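You operate a simulated robot arm through the tools that you are given. There is no shell and no other tool. Be economical: measure what you need, move in short steps, check, and stop when the job is done.

Carry out the task below with a simulated robot arm. There is one attempt and no reset: what you move stays moved.

Task
Close down: lift the ram, set 2 bar, switch fence and power off, then stow the key in its rack.
Fine: use lift mode and leave the knob there.

It is judged by the outcome, as a careful person would: the job done as asked, and still so three seconds after it is handed in. It fails if anything else is knocked over, pushed out of place, dropped, spilled or broken.

Robot
A 6-joint arm with a two-finger gripper on a trunk, on a base that drives. Base frame: it is fixed to the floor where the robot stands at the start and does not move with it; the origin is under the middle of the robot, x ahead of it, y to its left, z up. Readings come in mm, rad, newtons and seconds.
It reaches about 1298 mm from its shoulder. Its first joint turns from -2.601 to 2.601 rad. Places, roughly: bleed lever [600, 500, 700]; buzzer switch [1200, 100, 600]; collar clamp [600, -1600, 1100]; cycles knob [1000, 100, 600]; fail block [750, 1250, 750]; fence switch [1100, 100, 600]; first hole of the key rack [500, 1000, 800]; height collar [500, -1700, 1100]; lamps button [1300, 300, 1100]; mode knob [800, 200, 600]; pass block [500, 1000, 750]; power knob [1200, 200, 900]; red button [900, 300, 900]; regulator dial [300, 600, 700]; reset button [1300, 300, 1000]; speed knob [900, 200, 600]. Payload 1.57 kg.
The tool frame sits at the grasp point between the pads (the TCP): z along the fingers, y along the line on which they close. The tips reach 21 mm beyond it. The gripper opens to 70 mm. The gripper's body begins 50 mm behind the TCP.
Orientation is told as [roll, pitch, yaw] about the base's x, y, z axes, in that order, counted from this pose: with the fingers straight down and closing along the base's y, the tool's x points along the base's -x, its y along +y and its z along -z.

Tools
- The arm moves only by the tool arm_command. Its argument "moves" is a list of rows, each a list of 3 entries, a list of its own where there are three numbers: the shift along the base's x, y, z in units of 300 mm (1.0 is 300 mm), then the turn, a rotation vector about the base's x, y, z in units of 120 degrees (1.0 is 120 degrees), then the finger opening in m, from 0 to 0.07. In form: [[[dx, dy, dz], [wx, wy, wz], grip], ...]. A call has 1 to 10 rows; each row is the pose to reach, as a shift and turn from the pose commanded when the call began. A call with a number of a shift or a turn outside -1 to 1 is refused whole. Rows are played at 5 a second. More than 50 mm and 0.15 rad between two rows, or a gripper value outside its range, and nothing of the call is played. A pose out of reach is approached as far as the arm can. The call stops where the force on the tool passes 60 N (or 10 N more than at its start, if that is more) or the arm is blocked; 0.2 s more then pass. The fingers move at their own pace and stop on an object; they squeeze with about 29 N. The grip force told is the motor's: it shows also when the fingers shut on nothing. Time passes only in rows, and 0.2 s behind the last, so rows that repeat a pose let the fingers close. It gives the time, the measured TCP pose, the force on the tool (base axes), the opening and the grip force at its end, in the units of the frame above (readings bear some noise), with the torque about the TCP (base axes, N m) and any sound that the robot's microphone picked up, and new pictures: "show" is both (left out), scene, wrist or none.
- Cameras (640 x 400 px; columns grow to the right, rows downward): "scene" is now at [12.6, 199.1, 1862.6]; the picture's right is [0.44, -0.90, 0.00], its down [-0.79, -0.38, -0.48] and it looks along [0.44, 0.21, -0.88] (base axes); focal length 258 px, centre (320, 200). "wrist" rides on the gripper at [79, 4, -81] in the tool frame; the picture's right is [-0.05, 1.00, 0.00], its down [-0.67, -0.04, -0.74] and it looks along [-0.74, -0.04, 0.67] (tool axes); focal length 256 px, centre (320, 200). There is no depth. A picture from a camera that has moved, and an enlarged one, comes with that camera's place and axes in the base frame and with its lens. The place of the scene camera against the robot may be out by one fixed shift of up to 18 mm in any direction.
- raise_lower(by): slides the trunk up (or, below 0, down) by that many mm; the arm and the scene camera ride with it, the base frame stays. It gives what a move gives, with no picture.
- base_move(legs): drives the robot by 1 to 6 legs, each [ahead, turn to the left] in mm and rad, along the robot's own axes; the way and the turn of a leg run together, so that a leg with both is an arc; at most 1500 mm and 3.142 rad a leg. The arm and the cameras ride along, it lands a little off, and it stops where it bumps. It gives what a move gives, and a new picture of the scene camera.
- head_to(pan, tilt): turns the head with the scene camera to pan (to the left, within 2.705 rad either way) and tilt (down, from -0.506 to 1.204), counted from straight ahead of the robot. It gives what a move gives, and a new picture of the scene camera.
- inspect(camera, box): a new picture of the part [left, top, right, bottom] of that camera's present view, enlarged. No time passes.
- close_job(): hands the job in; it is judged then, once.

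Work in short steps. Places have to be worked out from the pictures, the camera data and where the tool is seen: move nearer, look again, correct. Check each grasp and each placing, and mend what went wrong. You have 120 turns and 260 pictures in all, those below and enlarged ones among them. Open the gripper and draw the arm clear of the work before you hand the job in, unless the task says otherwise.

The tools are called by a JSON object that holds its "op" and its "data". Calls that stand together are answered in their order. arm_command: Moves the arm, as the interface text tells. Its arguments: {"type":"object","properties":{"moves":{"type":"array","items":{"type":"array"}},"show":{"type":"string","enum":["both","scene","wrist","none"]}},"required":["moves"]} The other tools are called the same way: raise_lower (by) slides the trunk up or down; base_move (legs) drives the base; head_to (pan, tilt) turns the head that bears the scene camera; inspect (camera, box) takes an enlarged picture of a part of a camera's view; close_job () hands the job in.

At the start:

```text
time: 0.0
tool_pos: [693.1, 33.0, 1202.9]
tool_rot: [-0.001, -0.001, -0.001]
ft_force: [0.3, 0.9, -0.3]
wrist_torque: [0.0, -0.01, -0.02]
gripper_width: 70.2
gripper_force: 0.2
trunk travel left (down, up): [-885.0, 85.0]
robot x, y, heading: [-0.1, -0.2, -0.004]
head pan, tilt: [0.454, 1.066]
```

scene: 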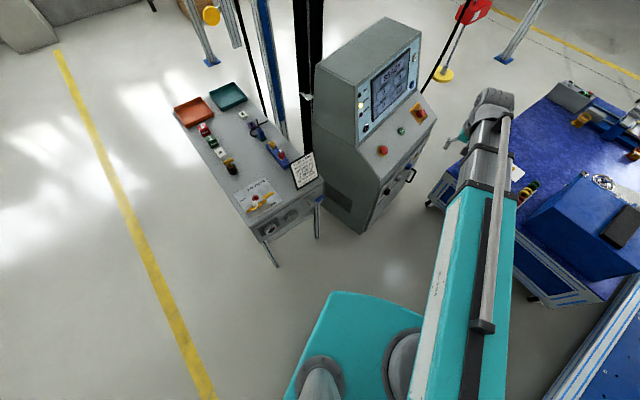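
wrist: 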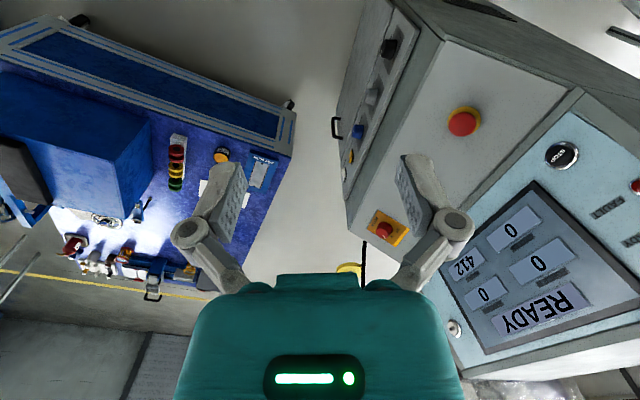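

The scene shows a console, a side table with racks and a bench. I enlarge the console and the side table first.

{"op": "inspect", "data": {"camera": "scene", "box": [300, 10, 460, 240]}}

{"op": "inspect", "data": {"camera": "scene", "box": [160, 70, 340, 250]}}

{"op": "inspect", "data": {"camera": "wrist", "box": [320, 0, 640, 360]}}

```text
1.74 times, centred on (380, 125) of scene
camera zoom: at [12.6, 199.1, 1862.6], right [0.44, -0.9, 0.0], down [-0.79, -0.38, -0.48], along [0.44, 0.21, -0.88], focal length 449 px, centre (216, 330)
```

zoom: 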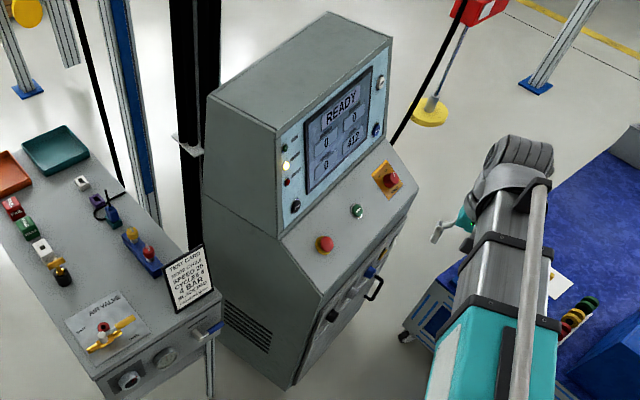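

```text
2.22 times, centred on (250, 160) of scene
camera zoom: at [12.6, 199.1, 1862.6], right [0.44, -0.9, 0.0], down [-0.79, -0.38, -0.48], along [0.44, 0.21, -0.88], focal length 573 px, centre (476, 289)
```

zoom: 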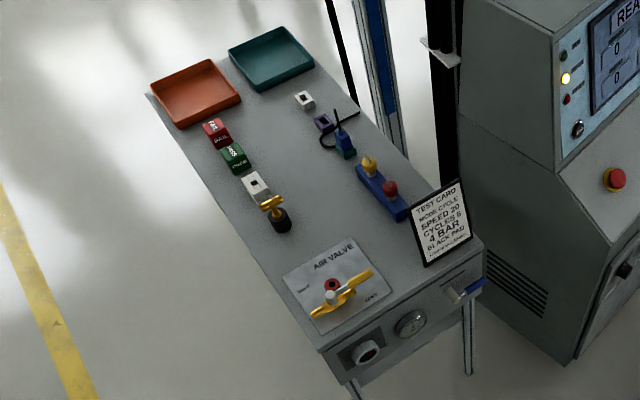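

```text
1.11 times, centred on (480, 180) of wrist
camera zoom: at [614.3, 37.9, 1283.2], right [0.05, 1.0, 0.0], down [0.67, -0.04, 0.74], along [0.74, -0.04, -0.67], focal length 284 px, centre (142, 222)
```

zoom: 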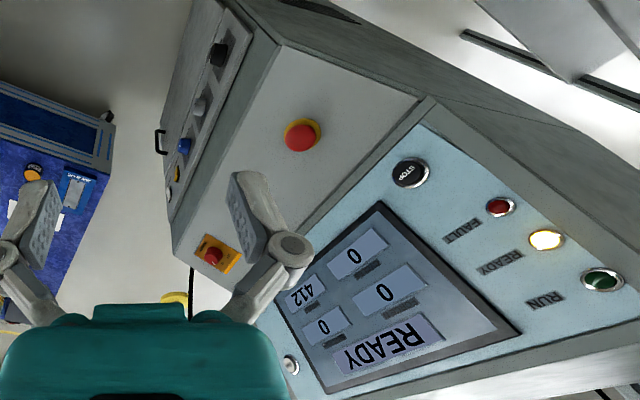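

I look at the rest: bench with the ram to the right, and a look around.

{"op": "head_to", "data": {"pan": -0.5, "tilt": 0.9}}

{"op": "head_to", "data": {"pan": -1.3, "tilt": 0.7}}

{"op": "head_to", "data": {"pan": 0.5, "tilt": 0.4}}

```text
time: 1.2
tool_pos: [692.7, 32.6, 1203.2]
tool_rot: [-0.001, 0.001, -0.001]
ft_force: [0.0, -0.3, 0.5]
wrist_torque: [-0.01, 0.01, 0.01]
gripper_width: 70.2
gripper_force: 0.0
trunk travel left (down, up): [-885.0, 85.0]
robot x, y, heading: [0.5, -0.1, 0.002]
head pan, tilt: [-0.499, 0.901]
camera scene: at [20.1, 134.4, 1874.2], right [-0.48, -0.88, 0.0], down [-0.69, 0.37, -0.62], along [0.55, -0.3, -0.78], focal length 258 px, centre (320, 200)
```

scene: 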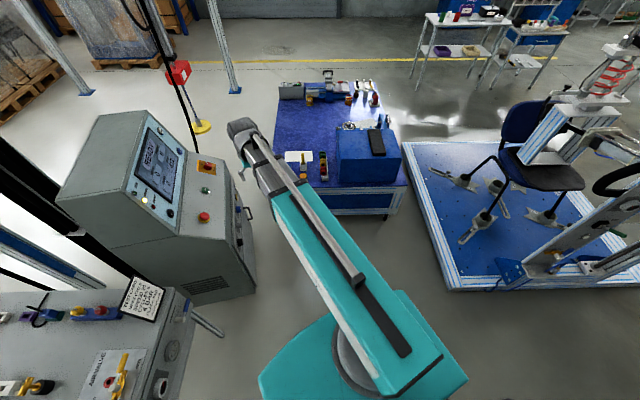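

```text
time: 2.4
tool_pos: [692.1, 33.3, 1203.3]
tool_rot: [-0.001, 0.001, 0.001]
ft_force: [-0.8, -0.3, 0.7]
wrist_torque: [0.01, -0.03, 0.02]
gripper_width: 69.8
gripper_force: 0.1
trunk travel left (down, up): [-885.0, 85.0]
robot x, y, heading: [2.2, 2.6, 0.0]
head pan, tilt: [-1.3, 0.7]
camera scene: at [-23.4, 88.6, 1890.4], right [-0.96, -0.27, 0.0], down [-0.17, 0.62, -0.76], along [0.2, -0.74, -0.64], focal length 258 px, centre (320, 200)
```

scene: 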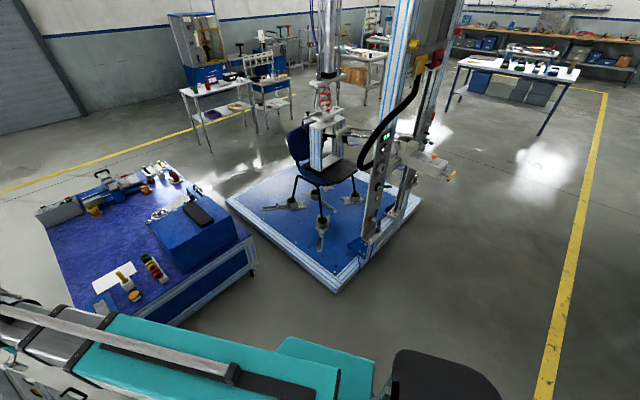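

```text
time: 4.2
tool_pos: [692.4, 34.6, 1202.9]
tool_rot: [0.001, 0.0, -0.001]
ft_force: [0.3, -0.7, -0.7]
wrist_torque: [0.02, 0.02, 0.01]
gripper_width: 69.9
gripper_force: 0.1
trunk travel left (down, up): [-885.0, 85.0]
robot x, y, heading: [2.4, -0.5, -0.003]
head pan, tilt: [0.499, 0.4]
camera scene: at [35.1, 214.7, 1917.3], right [0.48, -0.88, 0.0], down [-0.34, -0.19, -0.92], along [0.81, 0.44, -0.39], focal length 258 px, centre (320, 200)
```

scene: 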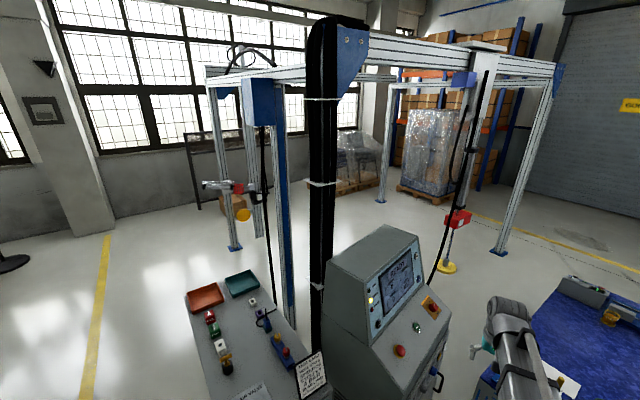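

I zoom in on the chair rig with the ram.

{"op": "head_to", "data": {"pan": -1.2, "tilt": 0.35}}

{"op": "inspect", "data": {"camera": "scene", "box": [260, 100, 480, 320]}}

{"op": "inspect", "data": {"camera": "scene", "box": [340, 0, 460, 120]}}

```text
time: 5.9
tool_pos: [692.1, 33.6, 1204.4]
tool_rot: [0.0, -0.001, 0.0]
ft_force: [-0.1, 0.2, 0.3]
wrist_torque: [0.01, -0.04, -0.03]
gripper_width: 69.9
gripper_force: 0.1
trunk travel left (down, up): [-885.0, 85.0]
robot x, y, heading: [0.6, -0.6, -0.003]
head pan, tilt: [-1.201, 0.351]
camera scene: at [-12.5, 83.7, 1921.8], right [-0.93, -0.36, 0.0], down [-0.12, 0.32, -0.94], along [0.34, -0.88, -0.34], focal length 258 px, centre (320, 200)
```

scene: 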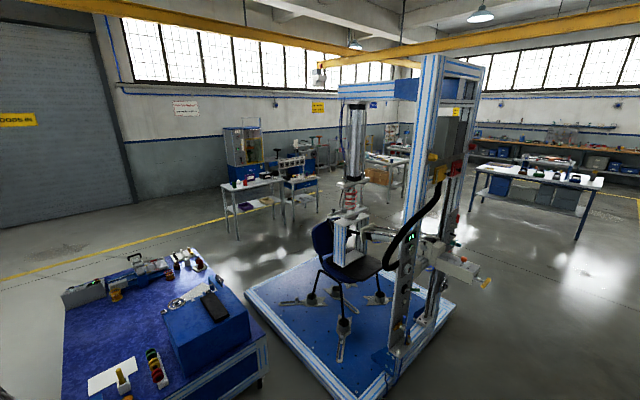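

```text
1.82 times, centred on (370, 210) of scene
camera zoom: at [-12.5, 83.7, 1921.8], right [-0.93, -0.36, 0.0], down [-0.12, 0.32, -0.94], along [0.34, -0.88, -0.34], focal length 469 px, centre (229, 182)
```

zoom: 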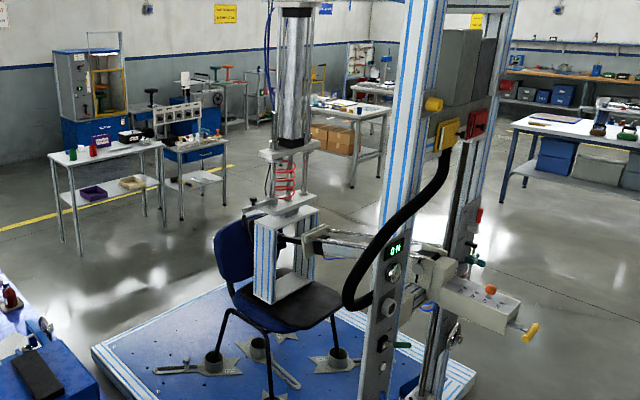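

```text
3.33 times, centred on (400, 60) of scene
camera zoom: at [-12.5, 83.7, 1921.8], right [-0.93, -0.36, 0.0], down [-0.12, 0.32, -0.94], along [0.34, -0.88, -0.34], focal length 860 px, centre (53, 667)
```

zoom: 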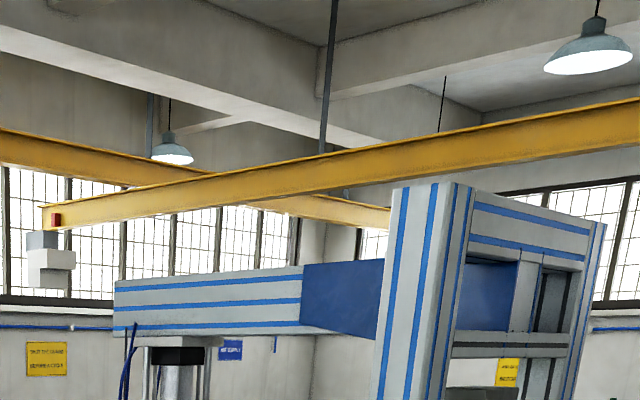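

The ram rig is downstream; the controls are at the console front. I rotate the tool so the fingers point at +y (console front) with the wrist camera above, while backing off in -y.

{"op": "arm_command", "data": {"moves": [[[0, -0.06, 0], [0.04, 0.04, -0.04], 0.07], [[0, -0.12, 0], [0.08, 0.08, -0.08], 0.07], [[0, -0.18, 0], [0.12, 0.12, -0.12], 0.07], [[0, -0.24, 0], [0.16, 0.16, -0.16], 0.07], [[0, -0.3, 0], [0.2, 0.2, -0.2], 0.07], [[0, -0.36, 0], [0.24, 0.24, -0.24], 0.07], [[0, -0.42, 0], [0.28, 0.28, -0.28], 0.07], [[0, -0.48, 0], [0.32, 0.32, -0.32], 0.07], [[0, -0.54, 0], [0.36, 0.36, -0.36], 0.07], [[0, -0.6, 0], [0.4, 0.4, -0.4], 0.07]], "show": "none"}}

{"op": "arm_command", "data": {"moves": [[[0, 0, 0], [0.04, 0.04, -0.04], 0.07], [[0, 0, 0], [0.08, 0.08, -0.08], 0.07], [[0, 0, 0], [0.12, 0.12, -0.12], 0.07], [[0, 0, 0], [0.15, 0.15, -0.15], 0.07], [[0, 0, 0], [0.177, 0.177, -0.177], 0.07]], "show": "both"}}

{"op": "head_to", "data": {"pan": 0.3, "tilt": 0.6}}

```text
time: 8.1
tool_pos: [722.8, -69.8, 1303.9]
tool_rot: [0.609, 0.977, -0.691]
ft_force: [0.1, 0.1, -0.2]
wrist_torque: [-0.02, -0.02, 0.0]
gripper_width: 70.1
gripper_force: 0.0
out of reach, approached as far as the arm can: row 2, 3, 4, 5, 6, 7, 8, 9, 10
trunk travel left (down, up): [-885.0, 85.0]
robot x, y, heading: [-2.5, 4.5, -0.001]
head pan, tilt: [-1.201, 0.351]
```

```text
time: 9.3
tool_pos: [723.2, -68.0, 1373.3]
tool_rot: [0.036, 1.48, -1.632]
ft_force: [0.1, -0.8, 0.3]
wrist_torque: [0.01, 0.0, 0.0]
gripper_width: 70.1
gripper_force: 0.1
out of reach, approached as far as the arm can: row 1, 2, 3, 4, 5
trunk travel left (down, up): [-885.0, 85.0]
robot x, y, heading: [-3.3, -0.7, 0.002]
head pan, tilt: [-1.201, 0.351]
camera scene: at [-12.7, 83.7, 1921.8], right [-0.93, -0.36, 0.0], down [-0.12, 0.32, -0.94], along [0.34, -0.88, -0.34], focal length 258 px, centre (320, 200)
camera wrist: at [721.5, -140.2, 1457.7], right [0.99, -0.1, -0.05], down [-0.11, -0.8, -0.6], along [0.02, 0.6, -0.8], focal length 256 px, centre (320, 200)
```

scene: 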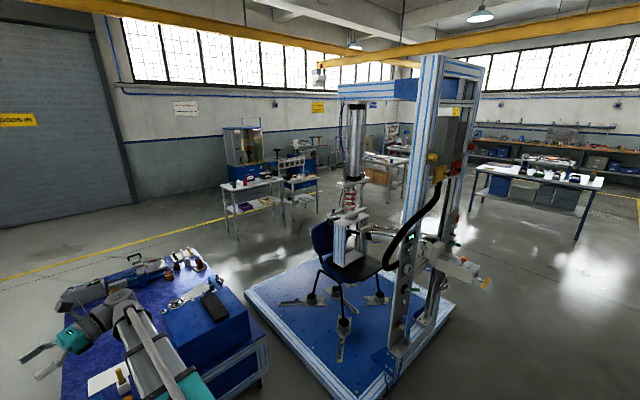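
wrist: 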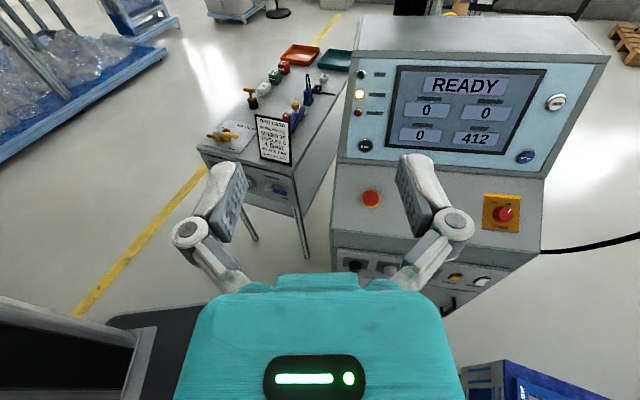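

```text
time: 10.9
tool_pos: [723.1, -67.7, 1371.9]
tool_rot: [0.056, 1.48, -1.606]
ft_force: [-0.6, -0.2, 0.0]
wrist_torque: [0.01, 0.0, -0.01]
gripper_width: 69.9
gripper_force: 0.2
trunk travel left (down, up): [-885.0, 85.0]
robot x, y, heading: [0.3, 2.5, -0.002]
head pan, tilt: [0.3, 0.6]
camera scene: at [38.3, 196.5, 1899.1], right [0.3, -0.96, 0.0], down [-0.54, -0.17, -0.83], along [0.79, 0.24, -0.56], focal length 258 px, centre (320, 200)
```

scene: 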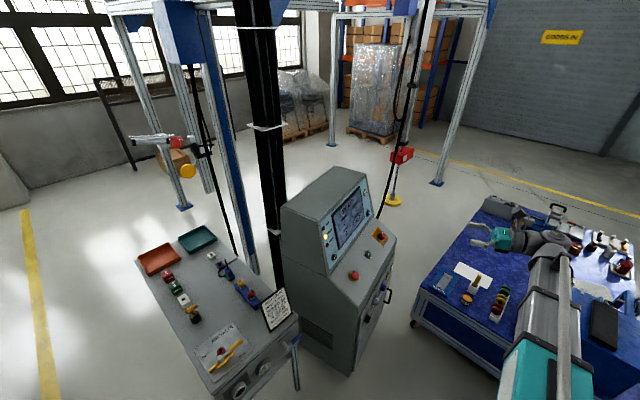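

The wrist camera now faces the console; I zoom in on the front and the side table.

{"op": "inspect", "data": {"camera": "wrist", "box": [320, 50, 620, 320]}}

{"op": "inspect", "data": {"camera": "wrist", "box": [190, 35, 360, 215]}}

```text
1.48 times, centred on (470, 185) of wrist
camera zoom: at [721.6, -140.3, 1457.5], right [0.99, -0.1, -0.05], down [-0.11, -0.8, -0.6], along [0.02, 0.6, -0.8], focal length 379 px, centre (98, 222)
```

zoom: 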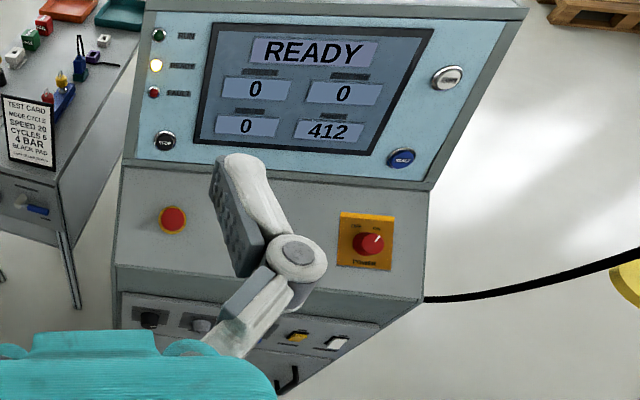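

```text
2.22 times, centred on (275, 125) of wrist
camera zoom: at [721.6, -140.3, 1457.5], right [0.99, -0.1, -0.05], down [-0.11, -0.8, -0.6], along [0.02, 0.6, -0.8], focal length 569 px, centre (420, 367)
```

zoom: 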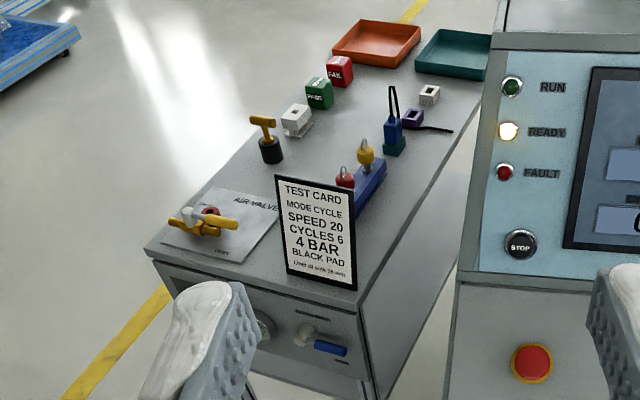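

The mode row is on the console's lower panel. I lower the trunk so the arm can work there.

{"op": "raise_lower", "data": {"by": -500}}

{"op": "head_to", "data": {"pan": 0.1, "tilt": 0.5}}

{"op": "inspect", "data": {"camera": "wrist", "box": [0, 0, 640, 400]}}

```text
refused: -500 is not a number from -400 to 400
```

```text
time: 11.6
tool_pos: [723.5, -66.8, 1371.5]
tool_rot: [0.058, 1.479, -1.606]
ft_force: [0.5, 0.7, -0.4]
wrist_torque: [-0.05, 0.01, 0.01]
gripper_width: 70.3
gripper_force: 0.1
trunk travel left (down, up): [-885.0, 85.0]
robot x, y, heading: [0.7, 1.1, 0.005]
head pan, tilt: [0.099, 0.499]
camera scene: at [44.3, 179.5, 1908.1], right [0.1, -0.99, 0.0], down [-0.48, -0.05, -0.88], along [0.87, 0.09, -0.48], focal length 258 px, centre (320, 200)
```

scene: 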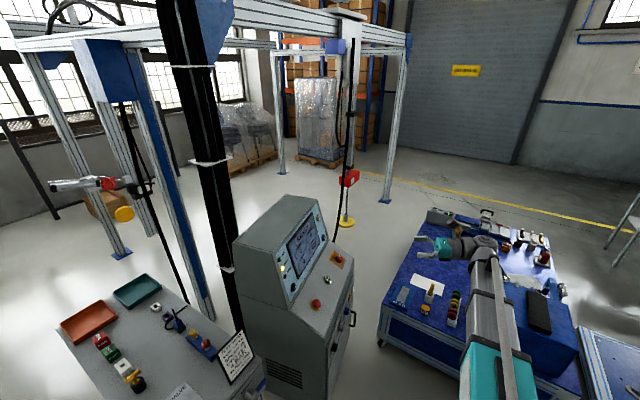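

```text
1.00 times, centred on (320, 200) of wrist (not enlarged: the box is as wide or as high as the picture)
camera zoom: at [721.6, -140.3, 1457.5], right [0.99, -0.1, -0.05], down [-0.11, -0.8, -0.6], along [0.02, 0.6, -0.8], focal length 256 px, centre (320, 200)
```

zoom: 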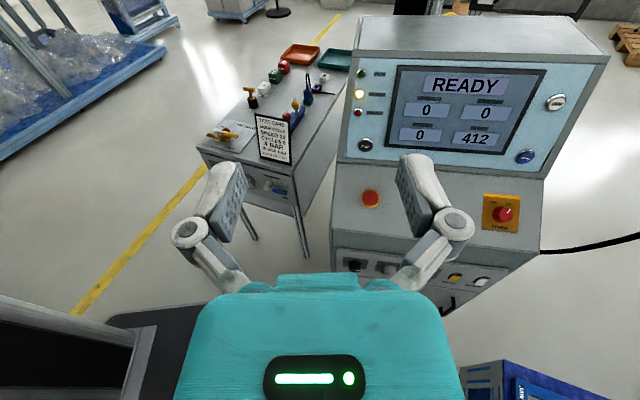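

Bench corner is around (1150,-120), so there is room. Lower 400.

{"op": "raise_lower", "data": {"by": -400}}

{"op": "inspect", "data": {"camera": "wrist", "box": [0, 0, 640, 400]}}

```text
time: 15.4
tool_pos: [723.6, -67.7, 973.6]
tool_rot: [0.055, 1.48, -1.612]
ft_force: [-0.2, 0.2, 0.5]
wrist_torque: [0.02, -0.03, -0.02]
gripper_width: 69.9
gripper_force: 0.0
trunk travel left (down, up): [-485.0, 485.0]
robot x, y, heading: [-1.2, 2.3, -0.002]
head pan, tilt: [0.099, 0.499]
```

```text
1.00 times, centred on (320, 200) of wrist (not enlarged: the box is as wide or as high as the picture)
camera zoom: at [721.5, -140.3, 1057.6], right [0.99, -0.1, -0.05], down [-0.11, -0.8, -0.6], along [0.02, 0.6, -0.8], focal length 256 px, centre (320, 200)
```

zoom: 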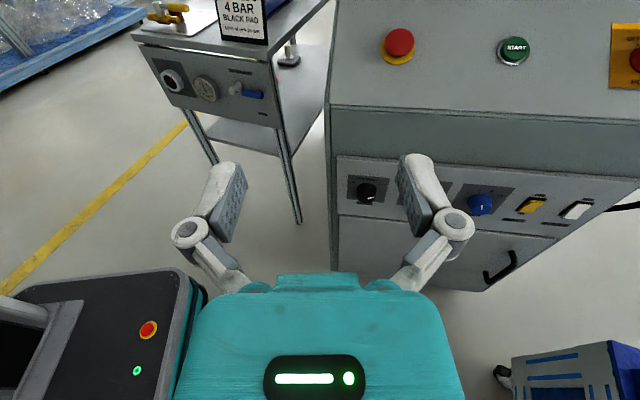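

I zoom on the knob row.

{"op": "inspect", "data": {"camera": "wrist", "box": [325, 140, 425, 230]}}

{"op": "inspect", "data": {"camera": "wrist", "box": [440, 160, 640, 290]}}

{"op": "inspect", "data": {"camera": "wrist", "box": [130, 30, 290, 140]}}

```text
4.44 times, centred on (375, 185) of wrist
camera zoom: at [721.5, -140.3, 1057.6], right [0.99, -0.1, -0.05], down [-0.11, -0.8, -0.6], along [0.02, 0.6, -0.8], focal length 1138 px, centre (76, 267)
```

zoom: 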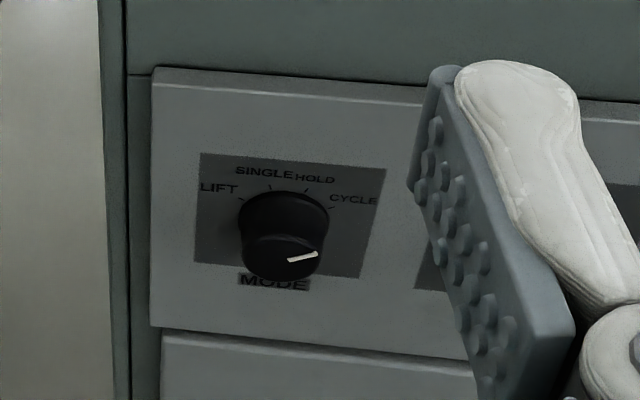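

```text
3.08 times, centred on (540, 225) of wrist
camera zoom: at [721.5, -140.3, 1057.6], right [0.99, -0.1, -0.05], down [-0.11, -0.8, -0.6], along [0.02, 0.6, -0.8], focal length 788 px, centre (-357, 123)
```

zoom: 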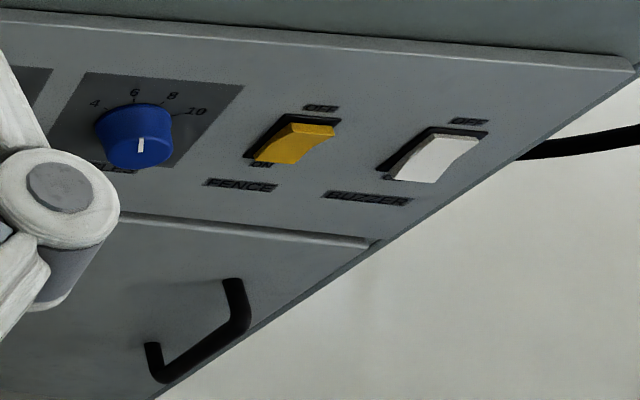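

```text
3.64 times, centred on (210, 85) of wrist
camera zoom: at [721.5, -140.3, 1057.6], right [0.99, -0.1, -0.05], down [-0.11, -0.8, -0.6], along [0.02, 0.6, -0.8], focal length 931 px, centre (720, 618)
```

zoom: 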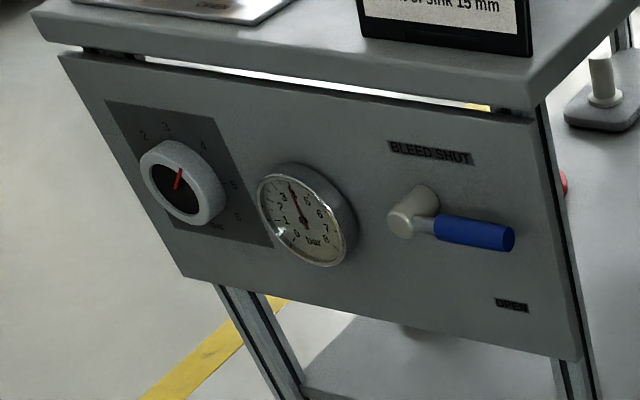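

Mode knob is at CYCLE (needs ~130° counter-clockwise to LIFT), fence rocker OFF is its top end, gauge about 4 bar. I test the commanded-pose reference with a null move.

{"op": "arm_command", "data": {"moves": [[[0, 0, 0], [0, 0, 0], 0.07]], "show": "scene"}}

```text
time: 15.8
tool_pos: [722.8, -68.6, 973.5]
tool_rot: [0.053, 1.478, -1.611]
ft_force: [-0.2, 0.5, 0.1]
wrist_torque: [0.04, 0.03, 0.0]
gripper_width: 70.1
gripper_force: 0.0
trunk travel left (down, up): [-485.0, 485.0]
robot x, y, heading: [-0.9, 0.7, 0.0]
head pan, tilt: [0.099, 0.499]
camera scene: at [44.3, 179.4, 1508.1], right [0.1, -1.0, 0.0], down [-0.48, -0.05, -0.88], along [0.87, 0.09, -0.48], focal length 258 px, centre (320, 200)
```

scene: 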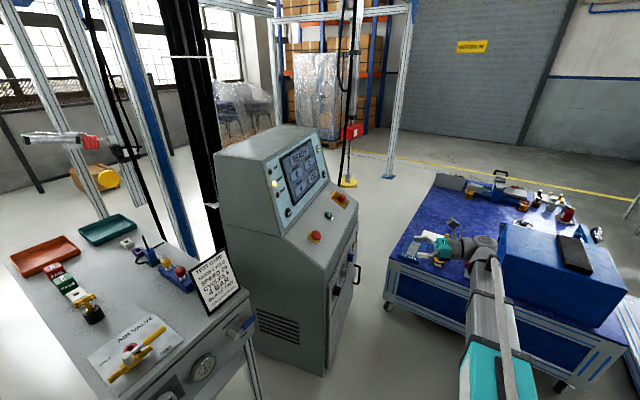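

Null move held, so commands start from the actual pose. I zoom on the side table from this lower camera.

{"op": "inspect", "data": {"camera": "scene", "box": [40, 215, 250, 345]}}

```text
3.05 times, centred on (145, 280) of scene
camera zoom: at [44.3, 179.4, 1508.1], right [0.1, -1.0, 0.0], down [-0.48, -0.05, -0.88], along [0.87, 0.09, -0.48], focal length 786 px, centre (853, -44)
```

zoom: 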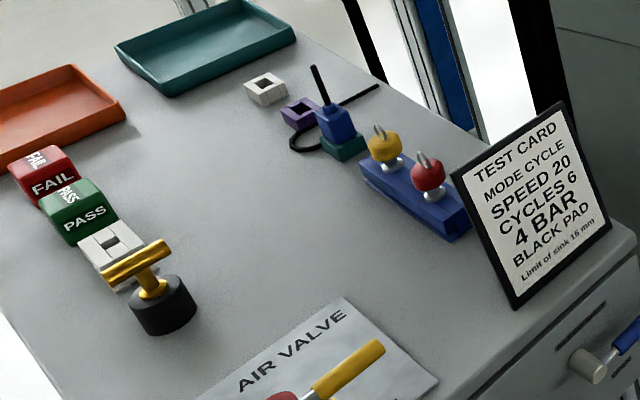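

I align the fingers with the panel's normal (panel runs about -16° from x) and descend to stand off from the mode knob.

{"op": "arm_command", "data": {"moves": [[[0.02, 0.0, -0.14], [0.02, -0.016, -0.042], 0.07], [[0.05, 0.0, -0.28], [0.0394, -0.0315, -0.0836], 0.07], [[0.08, 0.05, -0.42], [0.0394, -0.0315, -0.0836], 0.07], [[0.11, 0.1, -0.56], [0.0394, -0.0315, -0.0836], 0.07], [[0.14, 0.15, -0.7], [0.0394, -0.0315, -0.0836], 0.07], [[0.17, 0.2, -0.84], [0.0394, -0.0315, -0.0836], 0.07], [[0.19, 0.24, -0.98], [0.0394, -0.0315, -0.0836], 0.07]]}}

```text
time: 17.4
tool_pos: [775.5, -3.7, 989.0]
tool_rot: [1.566, 1.515, -0.274]
ft_force: [-0.3, -0.2, 0.3]
wrist_torque: [0.01, 0.01, 0.02]
gripper_width: 70.0
gripper_force: 0.1
out of reach, approached as far as the arm can: row 1, 2, 3, 4, 5, 6, 7
trunk travel left (down, up): [-485.0, 485.0]
robot x, y, heading: [1.0, 1.6, 0.005]
head pan, tilt: [0.099, 0.499]
camera scene: at [44.4, 179.8, 1508.1], right [0.1, -1.0, 0.0], down [-0.48, -0.05, -0.88], along [0.87, 0.09, -0.48], focal length 258 px, centre (320, 200)
camera wrist: at [755.1, -81.2, 1067.6], right [0.96, -0.27, 0.0], down [-0.2, -0.72, -0.67], along [0.18, 0.64, -0.74], focal length 256 px, centre (320, 200)
```

scene: 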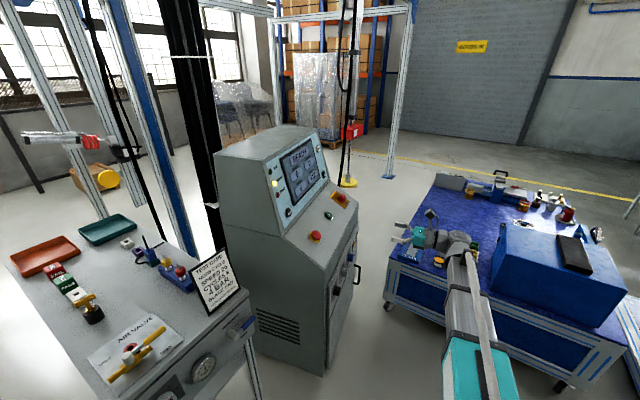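
wrist: 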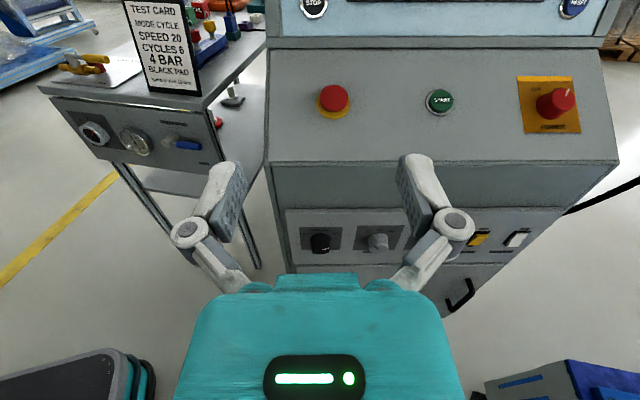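

Orientation is right but the arm can't drop further itself; I use the trunk for height.

{"op": "raise_lower", "data": {"by": -340}}

{"op": "inspect", "data": {"camera": "wrist", "box": [0, 0, 640, 400]}}

```text
time: 20.8
tool_pos: [775.4, -4.6, 649.7]
tool_rot: [1.572, 1.515, -0.271]
ft_force: [-0.3, 0.3, 0.4]
wrist_torque: [-0.04, 0.03, -0.04]
gripper_width: 69.9
gripper_force: 0.1
trunk travel left (down, up): [-145.0, 825.0]
robot x, y, heading: [1.6, 3.0, 0.001]
head pan, tilt: [0.099, 0.499]
```

```text
1.00 times, centred on (320, 200) of wrist (not enlarged: the box is as wide or as high as the picture)
camera zoom: at [754.8, -81.6, 727.6], right [0.96, -0.27, 0.0], down [-0.2, -0.72, -0.67], along [0.18, 0.64, -0.74], focal length 256 px, centre (320, 200)
```

zoom: 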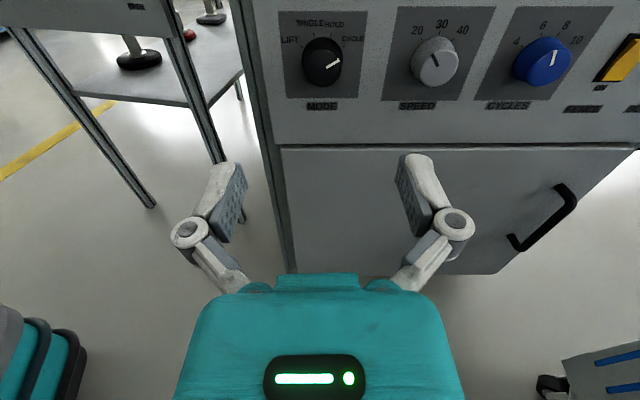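

Mode knob face is at about (832,185,629). I move to 100 mm before it and pre-rotate the tool 65° clockwise.

{"op": "arm_command", "data": {"moves": [[[0.02, 0.06, -0.02], [0.018, 0.065, 0], 0.07], [[0.04, 0.12, -0.03], [0.037, 0.13, 0], 0.07], [[0.06, 0.2, -0.04], [0.055, 0.195, 0], 0.07], [[0.08, 0.25, -0.05], [0.0735, 0.26, 0], 0.07], [[0.1, 0.31, -0.07], [0.092, 0.326, 0], 0.07], [[0.1, 0.31, -0.07], [0.11, 0.391, 0], 0.07], [[0.1, 0.31, -0.07], [0.129, 0.456, 0], 0.07], [[0.1, 0.31, -0.07], [0.147, 0.521, 0], 0.07]]}}

```text
time: 22.6
tool_pos: [804.3, 88.5, 650.0]
tool_rot: [-1.57, 0.489, 2.866]
ft_force: [0.6, 0.4, -0.7]
wrist_torque: [-0.01, -0.03, 0.01]
gripper_width: 69.9
gripper_force: 0.0
out of reach, approached as far as the arm can: row 1, 2, 3, 4, 5, 6, 7, 8
trunk travel left (down, up): [-145.0, 825.0]
robot x, y, heading: [2.3, 0.9, 0.001]
head pan, tilt: [0.099, 0.499]
camera scene: at [44.3, 179.5, 1168.1], right [0.1, -1.0, 0.0], down [-0.48, -0.05, -0.88], along [0.87, 0.09, -0.48], focal length 258 px, centre (320, 200)
camera wrist: at [853.9, -8.4, 681.8], right [0.41, -0.11, -0.91], down [-0.78, -0.55, -0.28], along [-0.47, 0.83, -0.31], focal length 256 px, centre (320, 200)
```

scene: 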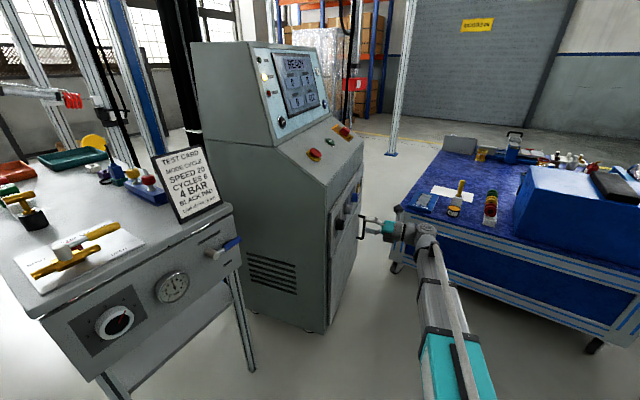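
wrist: 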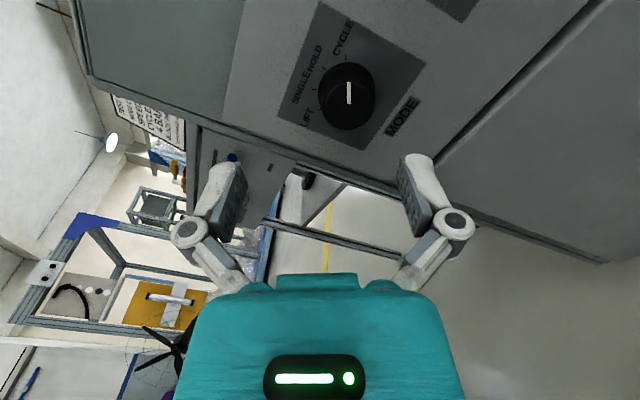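

The pre-rotation worked and the knob face triangulates again to (833,185,629). Lower the trunk 21 mm then advance.

{"op": "raise_lower", "data": {"by": -21}}

{"op": "arm_command", "data": {"moves": [[[0.045, 0.145, 0], [0, 0, 0], 0.07], [[0.085, 0.285, 0], [0, 0, 0], 0.07]], "show": "wrist"}}

```text
time: 23.2
tool_pos: [805.3, 89.2, 628.5]
tool_rot: [-1.57, 0.493, 2.868]
ft_force: [0.9, -0.3, 0.1]
wrist_torque: [-0.04, -0.02, 0.01]
gripper_width: 70.2
gripper_force: 0.1
trunk travel left (down, up): [-124.0, 846.0]
robot x, y, heading: [-2.3, -0.6, 0.003]
head pan, tilt: [0.099, 0.499]
```

```text
time: 23.9
tool_pos: [831.6, 174.7, 629.7]
tool_rot: [-1.574, 0.493, 2.866]
ft_force: [-0.3, 0.0, 0.1]
wrist_torque: [-0.02, -0.03, -0.05]
gripper_width: 70.0
gripper_force: 0.0
trunk travel left (down, up): [-124.0, 846.0]
robot x, y, heading: [1.9, 1.0, 0.001]
head pan, tilt: [0.099, 0.499]
camera wrist: at [879.5, 77.6, 661.1], right [0.41, -0.11, -0.91], down [-0.78, -0.55, -0.28], along [-0.47, 0.83, -0.32], focal length 256 px, centre (320, 200)
```

wrist: 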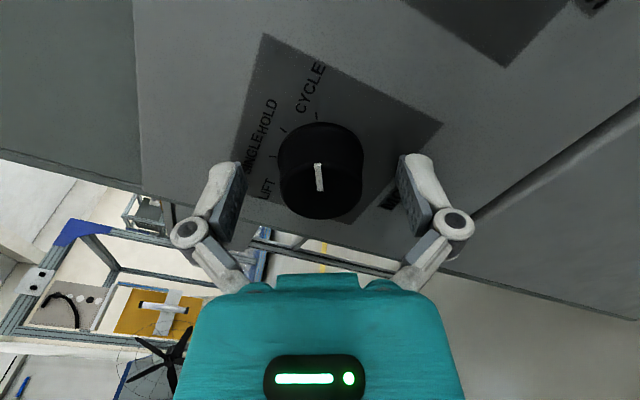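

The knob is centred between the pads. Advance 13 mm and close.

{"op": "arm_command", "data": {"moves": [[[0.006, 0.02, 0], [0, 0, 0], 0.07], [[0.012, 0.042, 0], [0, 0, 0], 0.07], [[0.012, 0.042, 0], [0, 0, 0], 0.03], [[0.012, 0.042, 0], [0, 0, 0], 0.025], [[0.012, 0.042, 0], [0, 0, 0], 0.025]], "show": "wrist"}}

```text
time: 25.1
tool_pos: [833.1, 182.9, 631.3]
tool_rot: [-1.578, 0.493, 2.865]
ft_force: [-25.0, -49.1, 8.0]
wrist_torque: [0.56, -0.14, 0.84]
gripper_width: 61.3
gripper_force: 32.7
trunk travel left (down, up): [-124.0, 846.0]
robot x, y, heading: [-0.5, 1.1, 0.007]
head pan, tilt: [0.099, 0.499]
camera wrist: at [880.6, 86.0, 663.2], right [0.41, -0.11, -0.91], down [-0.78, -0.55, -0.29], along [-0.47, 0.83, -0.31], focal length 256 px, centre (320, 200)
```

wrist: 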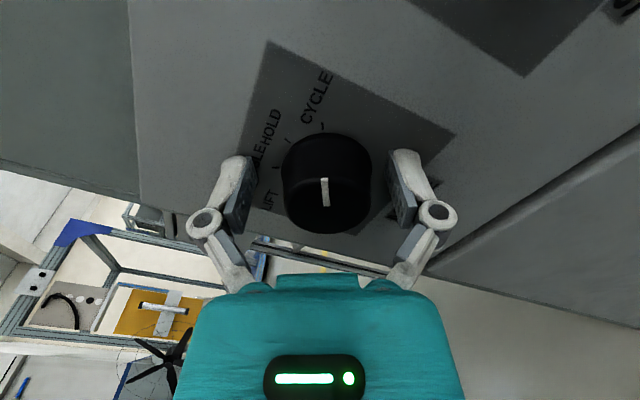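

Tips are touching the panel (55 N). I back off 7 mm and close.

{"op": "arm_command", "data": {"moves": [[[-0.009, -0.031, 0], [0, 0, 0], 0.06], [[-0.009, -0.031, 0], [0, 0, 0], 0.03], [[-0.009, -0.031, 0], [0, 0, 0], 0.025], [[-0.009, -0.031, 0], [0, 0, 0], 0.025]], "show": "wrist"}}

```text
time: 26.1
tool_pos: [832.8, 176.2, 628.4]
tool_rot: [-1.572, 0.491, 2.866]
ft_force: [2.8, -5.1, 2.9]
wrist_torque: [-0.18, 0.04, 0.29]
gripper_width: 41.2
gripper_force: 31.9
trunk travel left (down, up): [-124.0, 846.0]
robot x, y, heading: [-0.2, -1.5, -0.001]
head pan, tilt: [0.099, 0.499]
camera wrist: at [880.7, 79.8, 661.2], right [0.41, -0.11, -0.91], down [-0.78, -0.55, -0.28], along [-0.47, 0.83, -0.32], focal length 256 px, centre (320, 200)
```

wrist: 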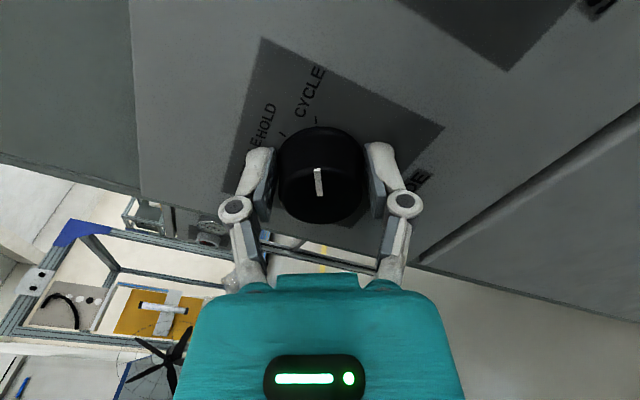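

Gripped at 41 mm. Turn counter-clockwise 84° in steps.

{"op": "arm_command", "data": {"moves": [[[0, 0, 0], [-0.019, -0.067, 0], 0.025], [[0, 0, 0], [-0.038, -0.135, 0], 0.025], [[0, 0, 0], [-0.057, -0.202, 0], 0.025], [[0, 0, 0], [-0.076, -0.269, 0], 0.025], [[0, 0, 0], [-0.095, -0.337, 0], 0.025], [[0, 0, 0], [-0.114, -0.404, 0], 0.025], [[0, 0, 0], [-0.133, -0.471, 0], 0.025], [[0, 0, 0], [-0.152, -0.539, 0], 0.025], [[0, 0, 0], [-0.171, -0.606, 0], 0.025], [[0, 0, 0], [-0.19, -0.673, 0], 0.025]], "show": "wrist"}}

```text
time: 28.2
tool_pos: [828.3, 177.4, 628.8]
tool_rot: [1.56, 1.179, -0.279]
ft_force: [-37.4, -9.2, -11.0]
wrist_torque: [-0.84, 0.29, 0.58]
gripper_width: 40.8
gripper_force: 32.0
trunk travel left (down, up): [-124.0, 846.0]
robot x, y, heading: [-0.1, -0.1, -0.002]
head pan, tilt: [0.099, 0.499]
camera wrist: at [782.9, 107.5, 702.1], right [0.91, -0.25, 0.33], down [0.02, -0.78, -0.63], along [0.41, 0.57, -0.71], focal length 256 px, centre (320, 200)
```

wrist: 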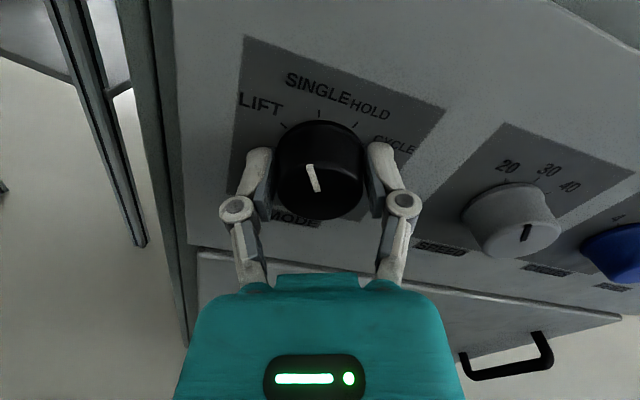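

{"op": "inspect", "data": {"camera": "wrist", "box": [220, 40, 420, 240]}}

```text
2.00 times, centred on (320, 140) of wrist
camera zoom: at [782.9, 107.5, 702.1], right [0.91, -0.25, 0.33], down [0.02, -0.78, -0.63], along [0.41, 0.57, -0.71], focal length 512 px, centre (320, 320)
```

zoom: 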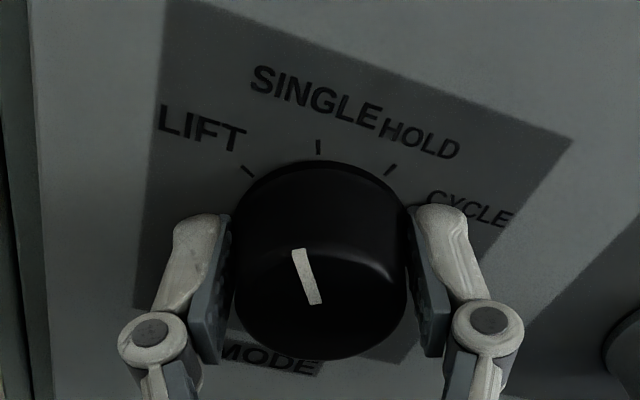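

Pointer is between SINGLE and LIFT. Relieve the side load by 4 mm and turn 32° more.

{"op": "arm_command", "data": {"moves": [[[-0.01, 0.003, 0], [-0.0, -0.0, 0], 0.025], [[-0.013, 0.003, 0], [-0.019, -0.067, 0], 0.025], [[-0.013, 0.003, 0], [-0.038, -0.135, 0], 0.025], [[-0.013, 0.003, 0], [-0.057, -0.202, 0], 0.025], [[-0.013, 0.003, 0], [-0.072, -0.257, 0], 0.025]], "show": "none"}}

{"op": "inspect", "data": {"camera": "wrist", "box": [220, 40, 420, 240]}}

```text
time: 29.4
tool_pos: [826.5, 177.1, 629.2]
tool_rot: [1.57, 0.626, -0.271]
ft_force: [-23.9, -15.0, -14.0]
wrist_torque: [-0.15, 0.79, 0.63]
gripper_width: 40.9
gripper_force: 32.3
trunk travel left (down, up): [-124.0, 846.0]
robot x, y, heading: [1.0, -1.0, 0.001]
head pan, tilt: [0.099, 0.499]
```

```text
2.00 times, centred on (320, 140) of wrist
camera zoom: at [746.6, 117.5, 676.9], right [0.6, -0.17, 0.78], down [0.3, -0.86, -0.42], along [0.74, 0.49, -0.47], focal length 512 px, centre (320, 320)
```

zoom: 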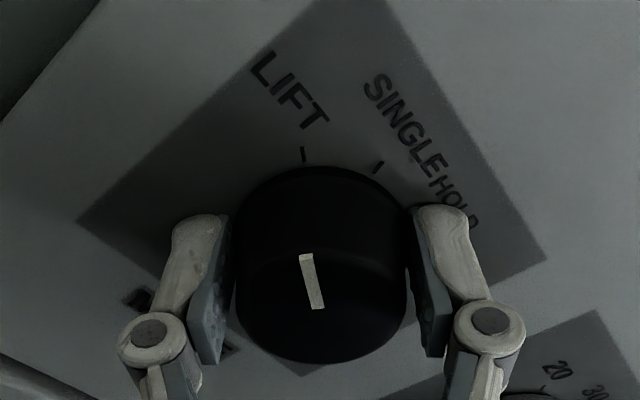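

Pointer lines up with LIFT. Release and back off.

{"op": "arm_command", "data": {"moves": [[[0, 0, 0], [0, 0, 0], 0.05], [[0, 0, 0], [0, 0, 0], 0.07], [[-0.02, -0.06, 0], [0, 0, 0], 0.07], [[-0.05, -0.2, 0], [0, 0, 0], 0.07], [[-0.09, -0.33, 0], [0, 0, 0], 0.07]], "show": "wrist"}}

{"op": "inspect", "data": {"camera": "scene", "box": [240, 20, 340, 140]}}

```text
time: 30.6
tool_pos: [800.0, 79.1, 627.7]
tool_rot: [1.568, 0.627, -0.276]
ft_force: [0.2, 0.1, -0.1]
wrist_torque: [-0.01, -0.02, 0.0]
gripper_width: 69.8
gripper_force: 0.0
trunk travel left (down, up): [-124.0, 846.0]
robot x, y, heading: [-0.5, 0.3, 0.001]
head pan, tilt: [0.099, 0.499]
camera wrist: at [719.9, 18.4, 677.0], right [0.6, -0.17, 0.78], down [0.3, -0.86, -0.42], along [0.74, 0.48, -0.47], focal length 256 px, centre (320, 200)
```

wrist: 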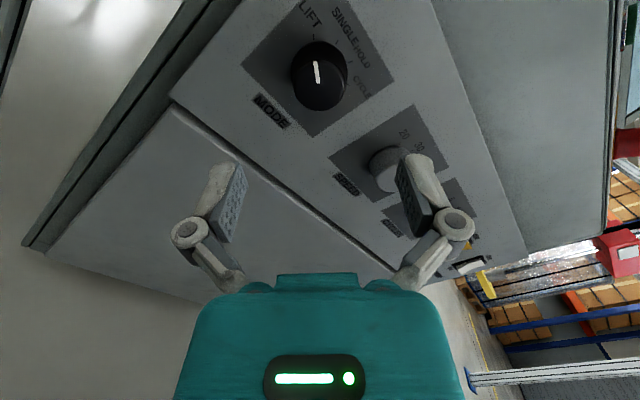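

```text
3.33 times, centred on (290, 80) of scene
camera zoom: at [44.3, 179.5, 1147.1], right [0.1, -0.99, 0.0], down [-0.48, -0.05, -0.88], along [0.87, 0.09, -0.48], focal length 860 px, centre (420, 600)
```

zoom: 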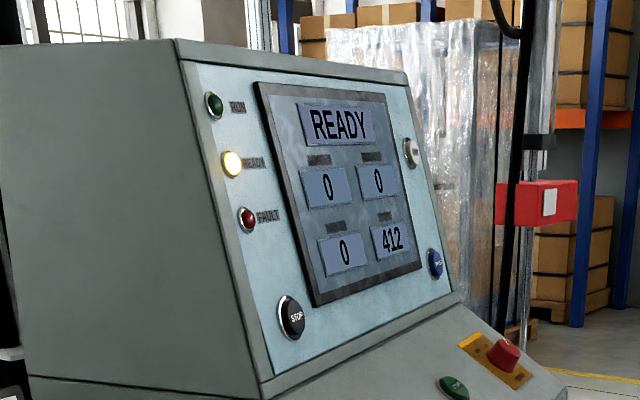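

Mode is on LIFT, but the screen still says READY, so the ram will need START. START triangulates to about (1041,241,876) on a ~37° slope. I straighten the wrist, raise the trunk, then look.

{"op": "arm_command", "data": {"moves": [[[0, -0.02, 0], [0.019, 0.067, 0], 0.06], [[0, -0.05, 0], [0.038, 0.135, 0], 0.05], [[0, -0.05, 0], [0.057, 0.202, 0], 0.04], [[0, -0.05, 0], [0.076, 0.27, 0], 0.02], [[0, -0.05, 0], [0.095, 0.337, 0], 0.0], [[0, -0.05, 0], [0.117, 0.413, 0], 0.0]], "show": "none"}}

{"op": "raise_lower", "data": {"by": 320}}

{"op": "arm_command", "data": {"moves": [[[0.1, 0.05, 0.02], [-0.065, 0.018, 0], 0.0], [[0.2, 0.1, 0.02], [-0.13, 0.037, 0], 0.0], [[0.3, 0.15, 0.02], [-0.195, 0.055, 0], 0.0], [[0.4, 0.2, 0.04], [-0.26, 0.074, 0], 0.0], [[0.5, 0.25, 0.06], [-0.325, 0.092, 0], 0.0], [[0.6, 0.3, 0.08], [-0.39, 0.11, 0], 0.0], [[0.7, 0.35, 0.1], [-0.425, 0.12, 0], 0.0]]}}

```text
refused: row 6 steps farther than a row can; nothing moved
```

```text
time: 33.8
tool_pos: [798.8, 78.8, 948.2]
tool_rot: [1.571, 0.627, -0.276]
ft_force: [0.9, -0.5, 0.1]
wrist_torque: [-0.01, 0.05, 0.01]
gripper_width: 69.7
gripper_force: 0.0
trunk travel left (down, up): [-444.0, 526.0]
robot x, y, heading: [-0.2, 0.8, 0.002]
head pan, tilt: [0.099, 0.499]
```

```text
time: 35.2
tool_pos: [961.3, 158.0, 822.5]
tool_rot: [0.66, 0.423, -0.755]
ft_force: [-14.7, -24.1, 67.1]
wrist_torque: [1.21, -0.1, 0.21]
gripper_width: 0.0
gripper_force: 28.5
out of reach, approached as far as the arm can: row 1, 2, 3, 4, 5, 6
trunk travel left (down, up): [-444.0, 526.0]
robot x, y, heading: [-0.0, 3.1, -0.005]
head pan, tilt: [0.099, 0.499]
stopped in row 6: the force on the tool passed its limit at 91 N (the readings are from after the stop); the commanded pose is now the measured one
camera scene: at [34.3, 175.8, 1469.4], right [0.1, -1.0, 0.0], down [-0.47, -0.05, -0.88], along [0.88, 0.09, -0.47], focal length 258 px, centre (320, 200)
camera wrist: at [898.3, 155.9, 915.0], right [0.76, 0.37, 0.54], down [0.28, -0.93, 0.24], along [0.59, -0.03, -0.81], focal length 256 px, centre (320, 200)
```

scene: 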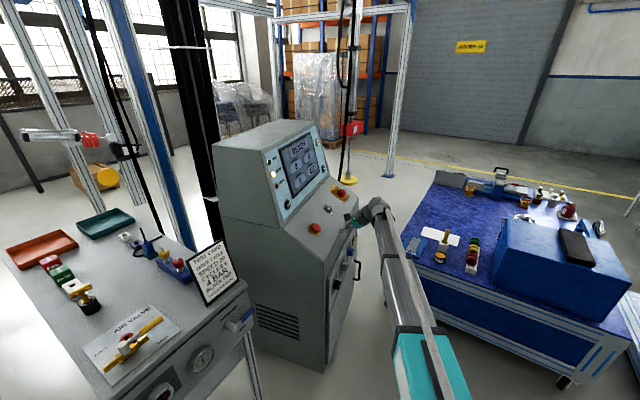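
wrist: 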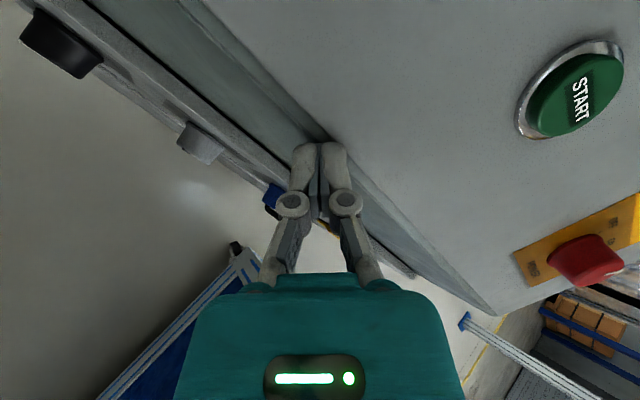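

I chained after a refusal and the tips bumped the console edge. Back away upward and outward.

{"op": "arm_command", "data": {"moves": [[[-0.02, -0.08, 0.1], [0, 0, 0], 0.0], [[-0.04, -0.12, 0.25], [0, 0, 0], 0.0], [[-0.04, -0.12, 0.4], [0, 0, 0], 0.0], [[-0.04, -0.12, 0.5], [0, 0, 0], 0.0]]}}

```text
time: 36.2
tool_pos: [955.7, 125.7, 812.9]
tool_rot: [0.644, 0.423, -0.755]
ft_force: [-0.4, -0.2, -0.7]
wrist_torque: [0.0, 0.01, 0.0]
gripper_width: 0.0
gripper_force: 28.2
out of reach, approached as far as the arm can: row 1, 2, 3, 4
trunk travel left (down, up): [-444.0, 526.0]
robot x, y, heading: [1.1, -1.1, 0.002]
head pan, tilt: [0.099, 0.499]
camera scene: at [44.3, 179.4, 1467.1], right [0.1, -1.0, 0.0], down [-0.48, -0.05, -0.88], along [0.87, 0.09, -0.48], focal length 258 px, centre (320, 200)
camera wrist: at [894.0, 124.7, 905.3], right [0.76, 0.38, 0.53], down [0.29, -0.92, 0.25], along [0.58, -0.04, -0.81], focal length 256 px, centre (320, 200)
```

scene: 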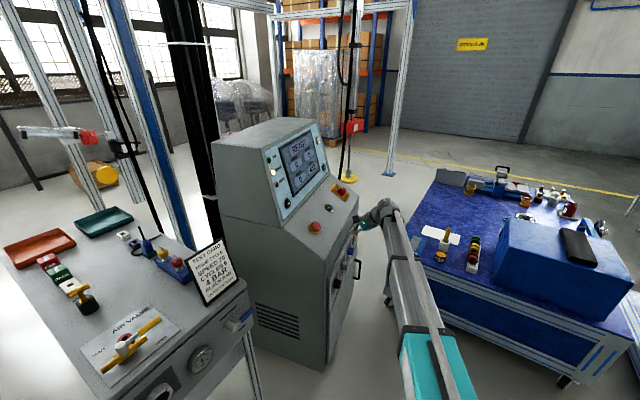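
wrist: 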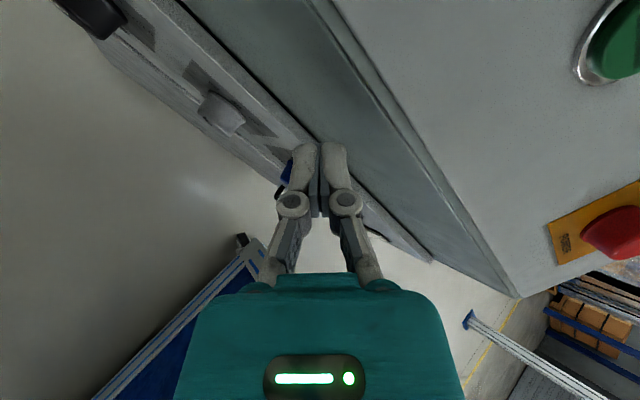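

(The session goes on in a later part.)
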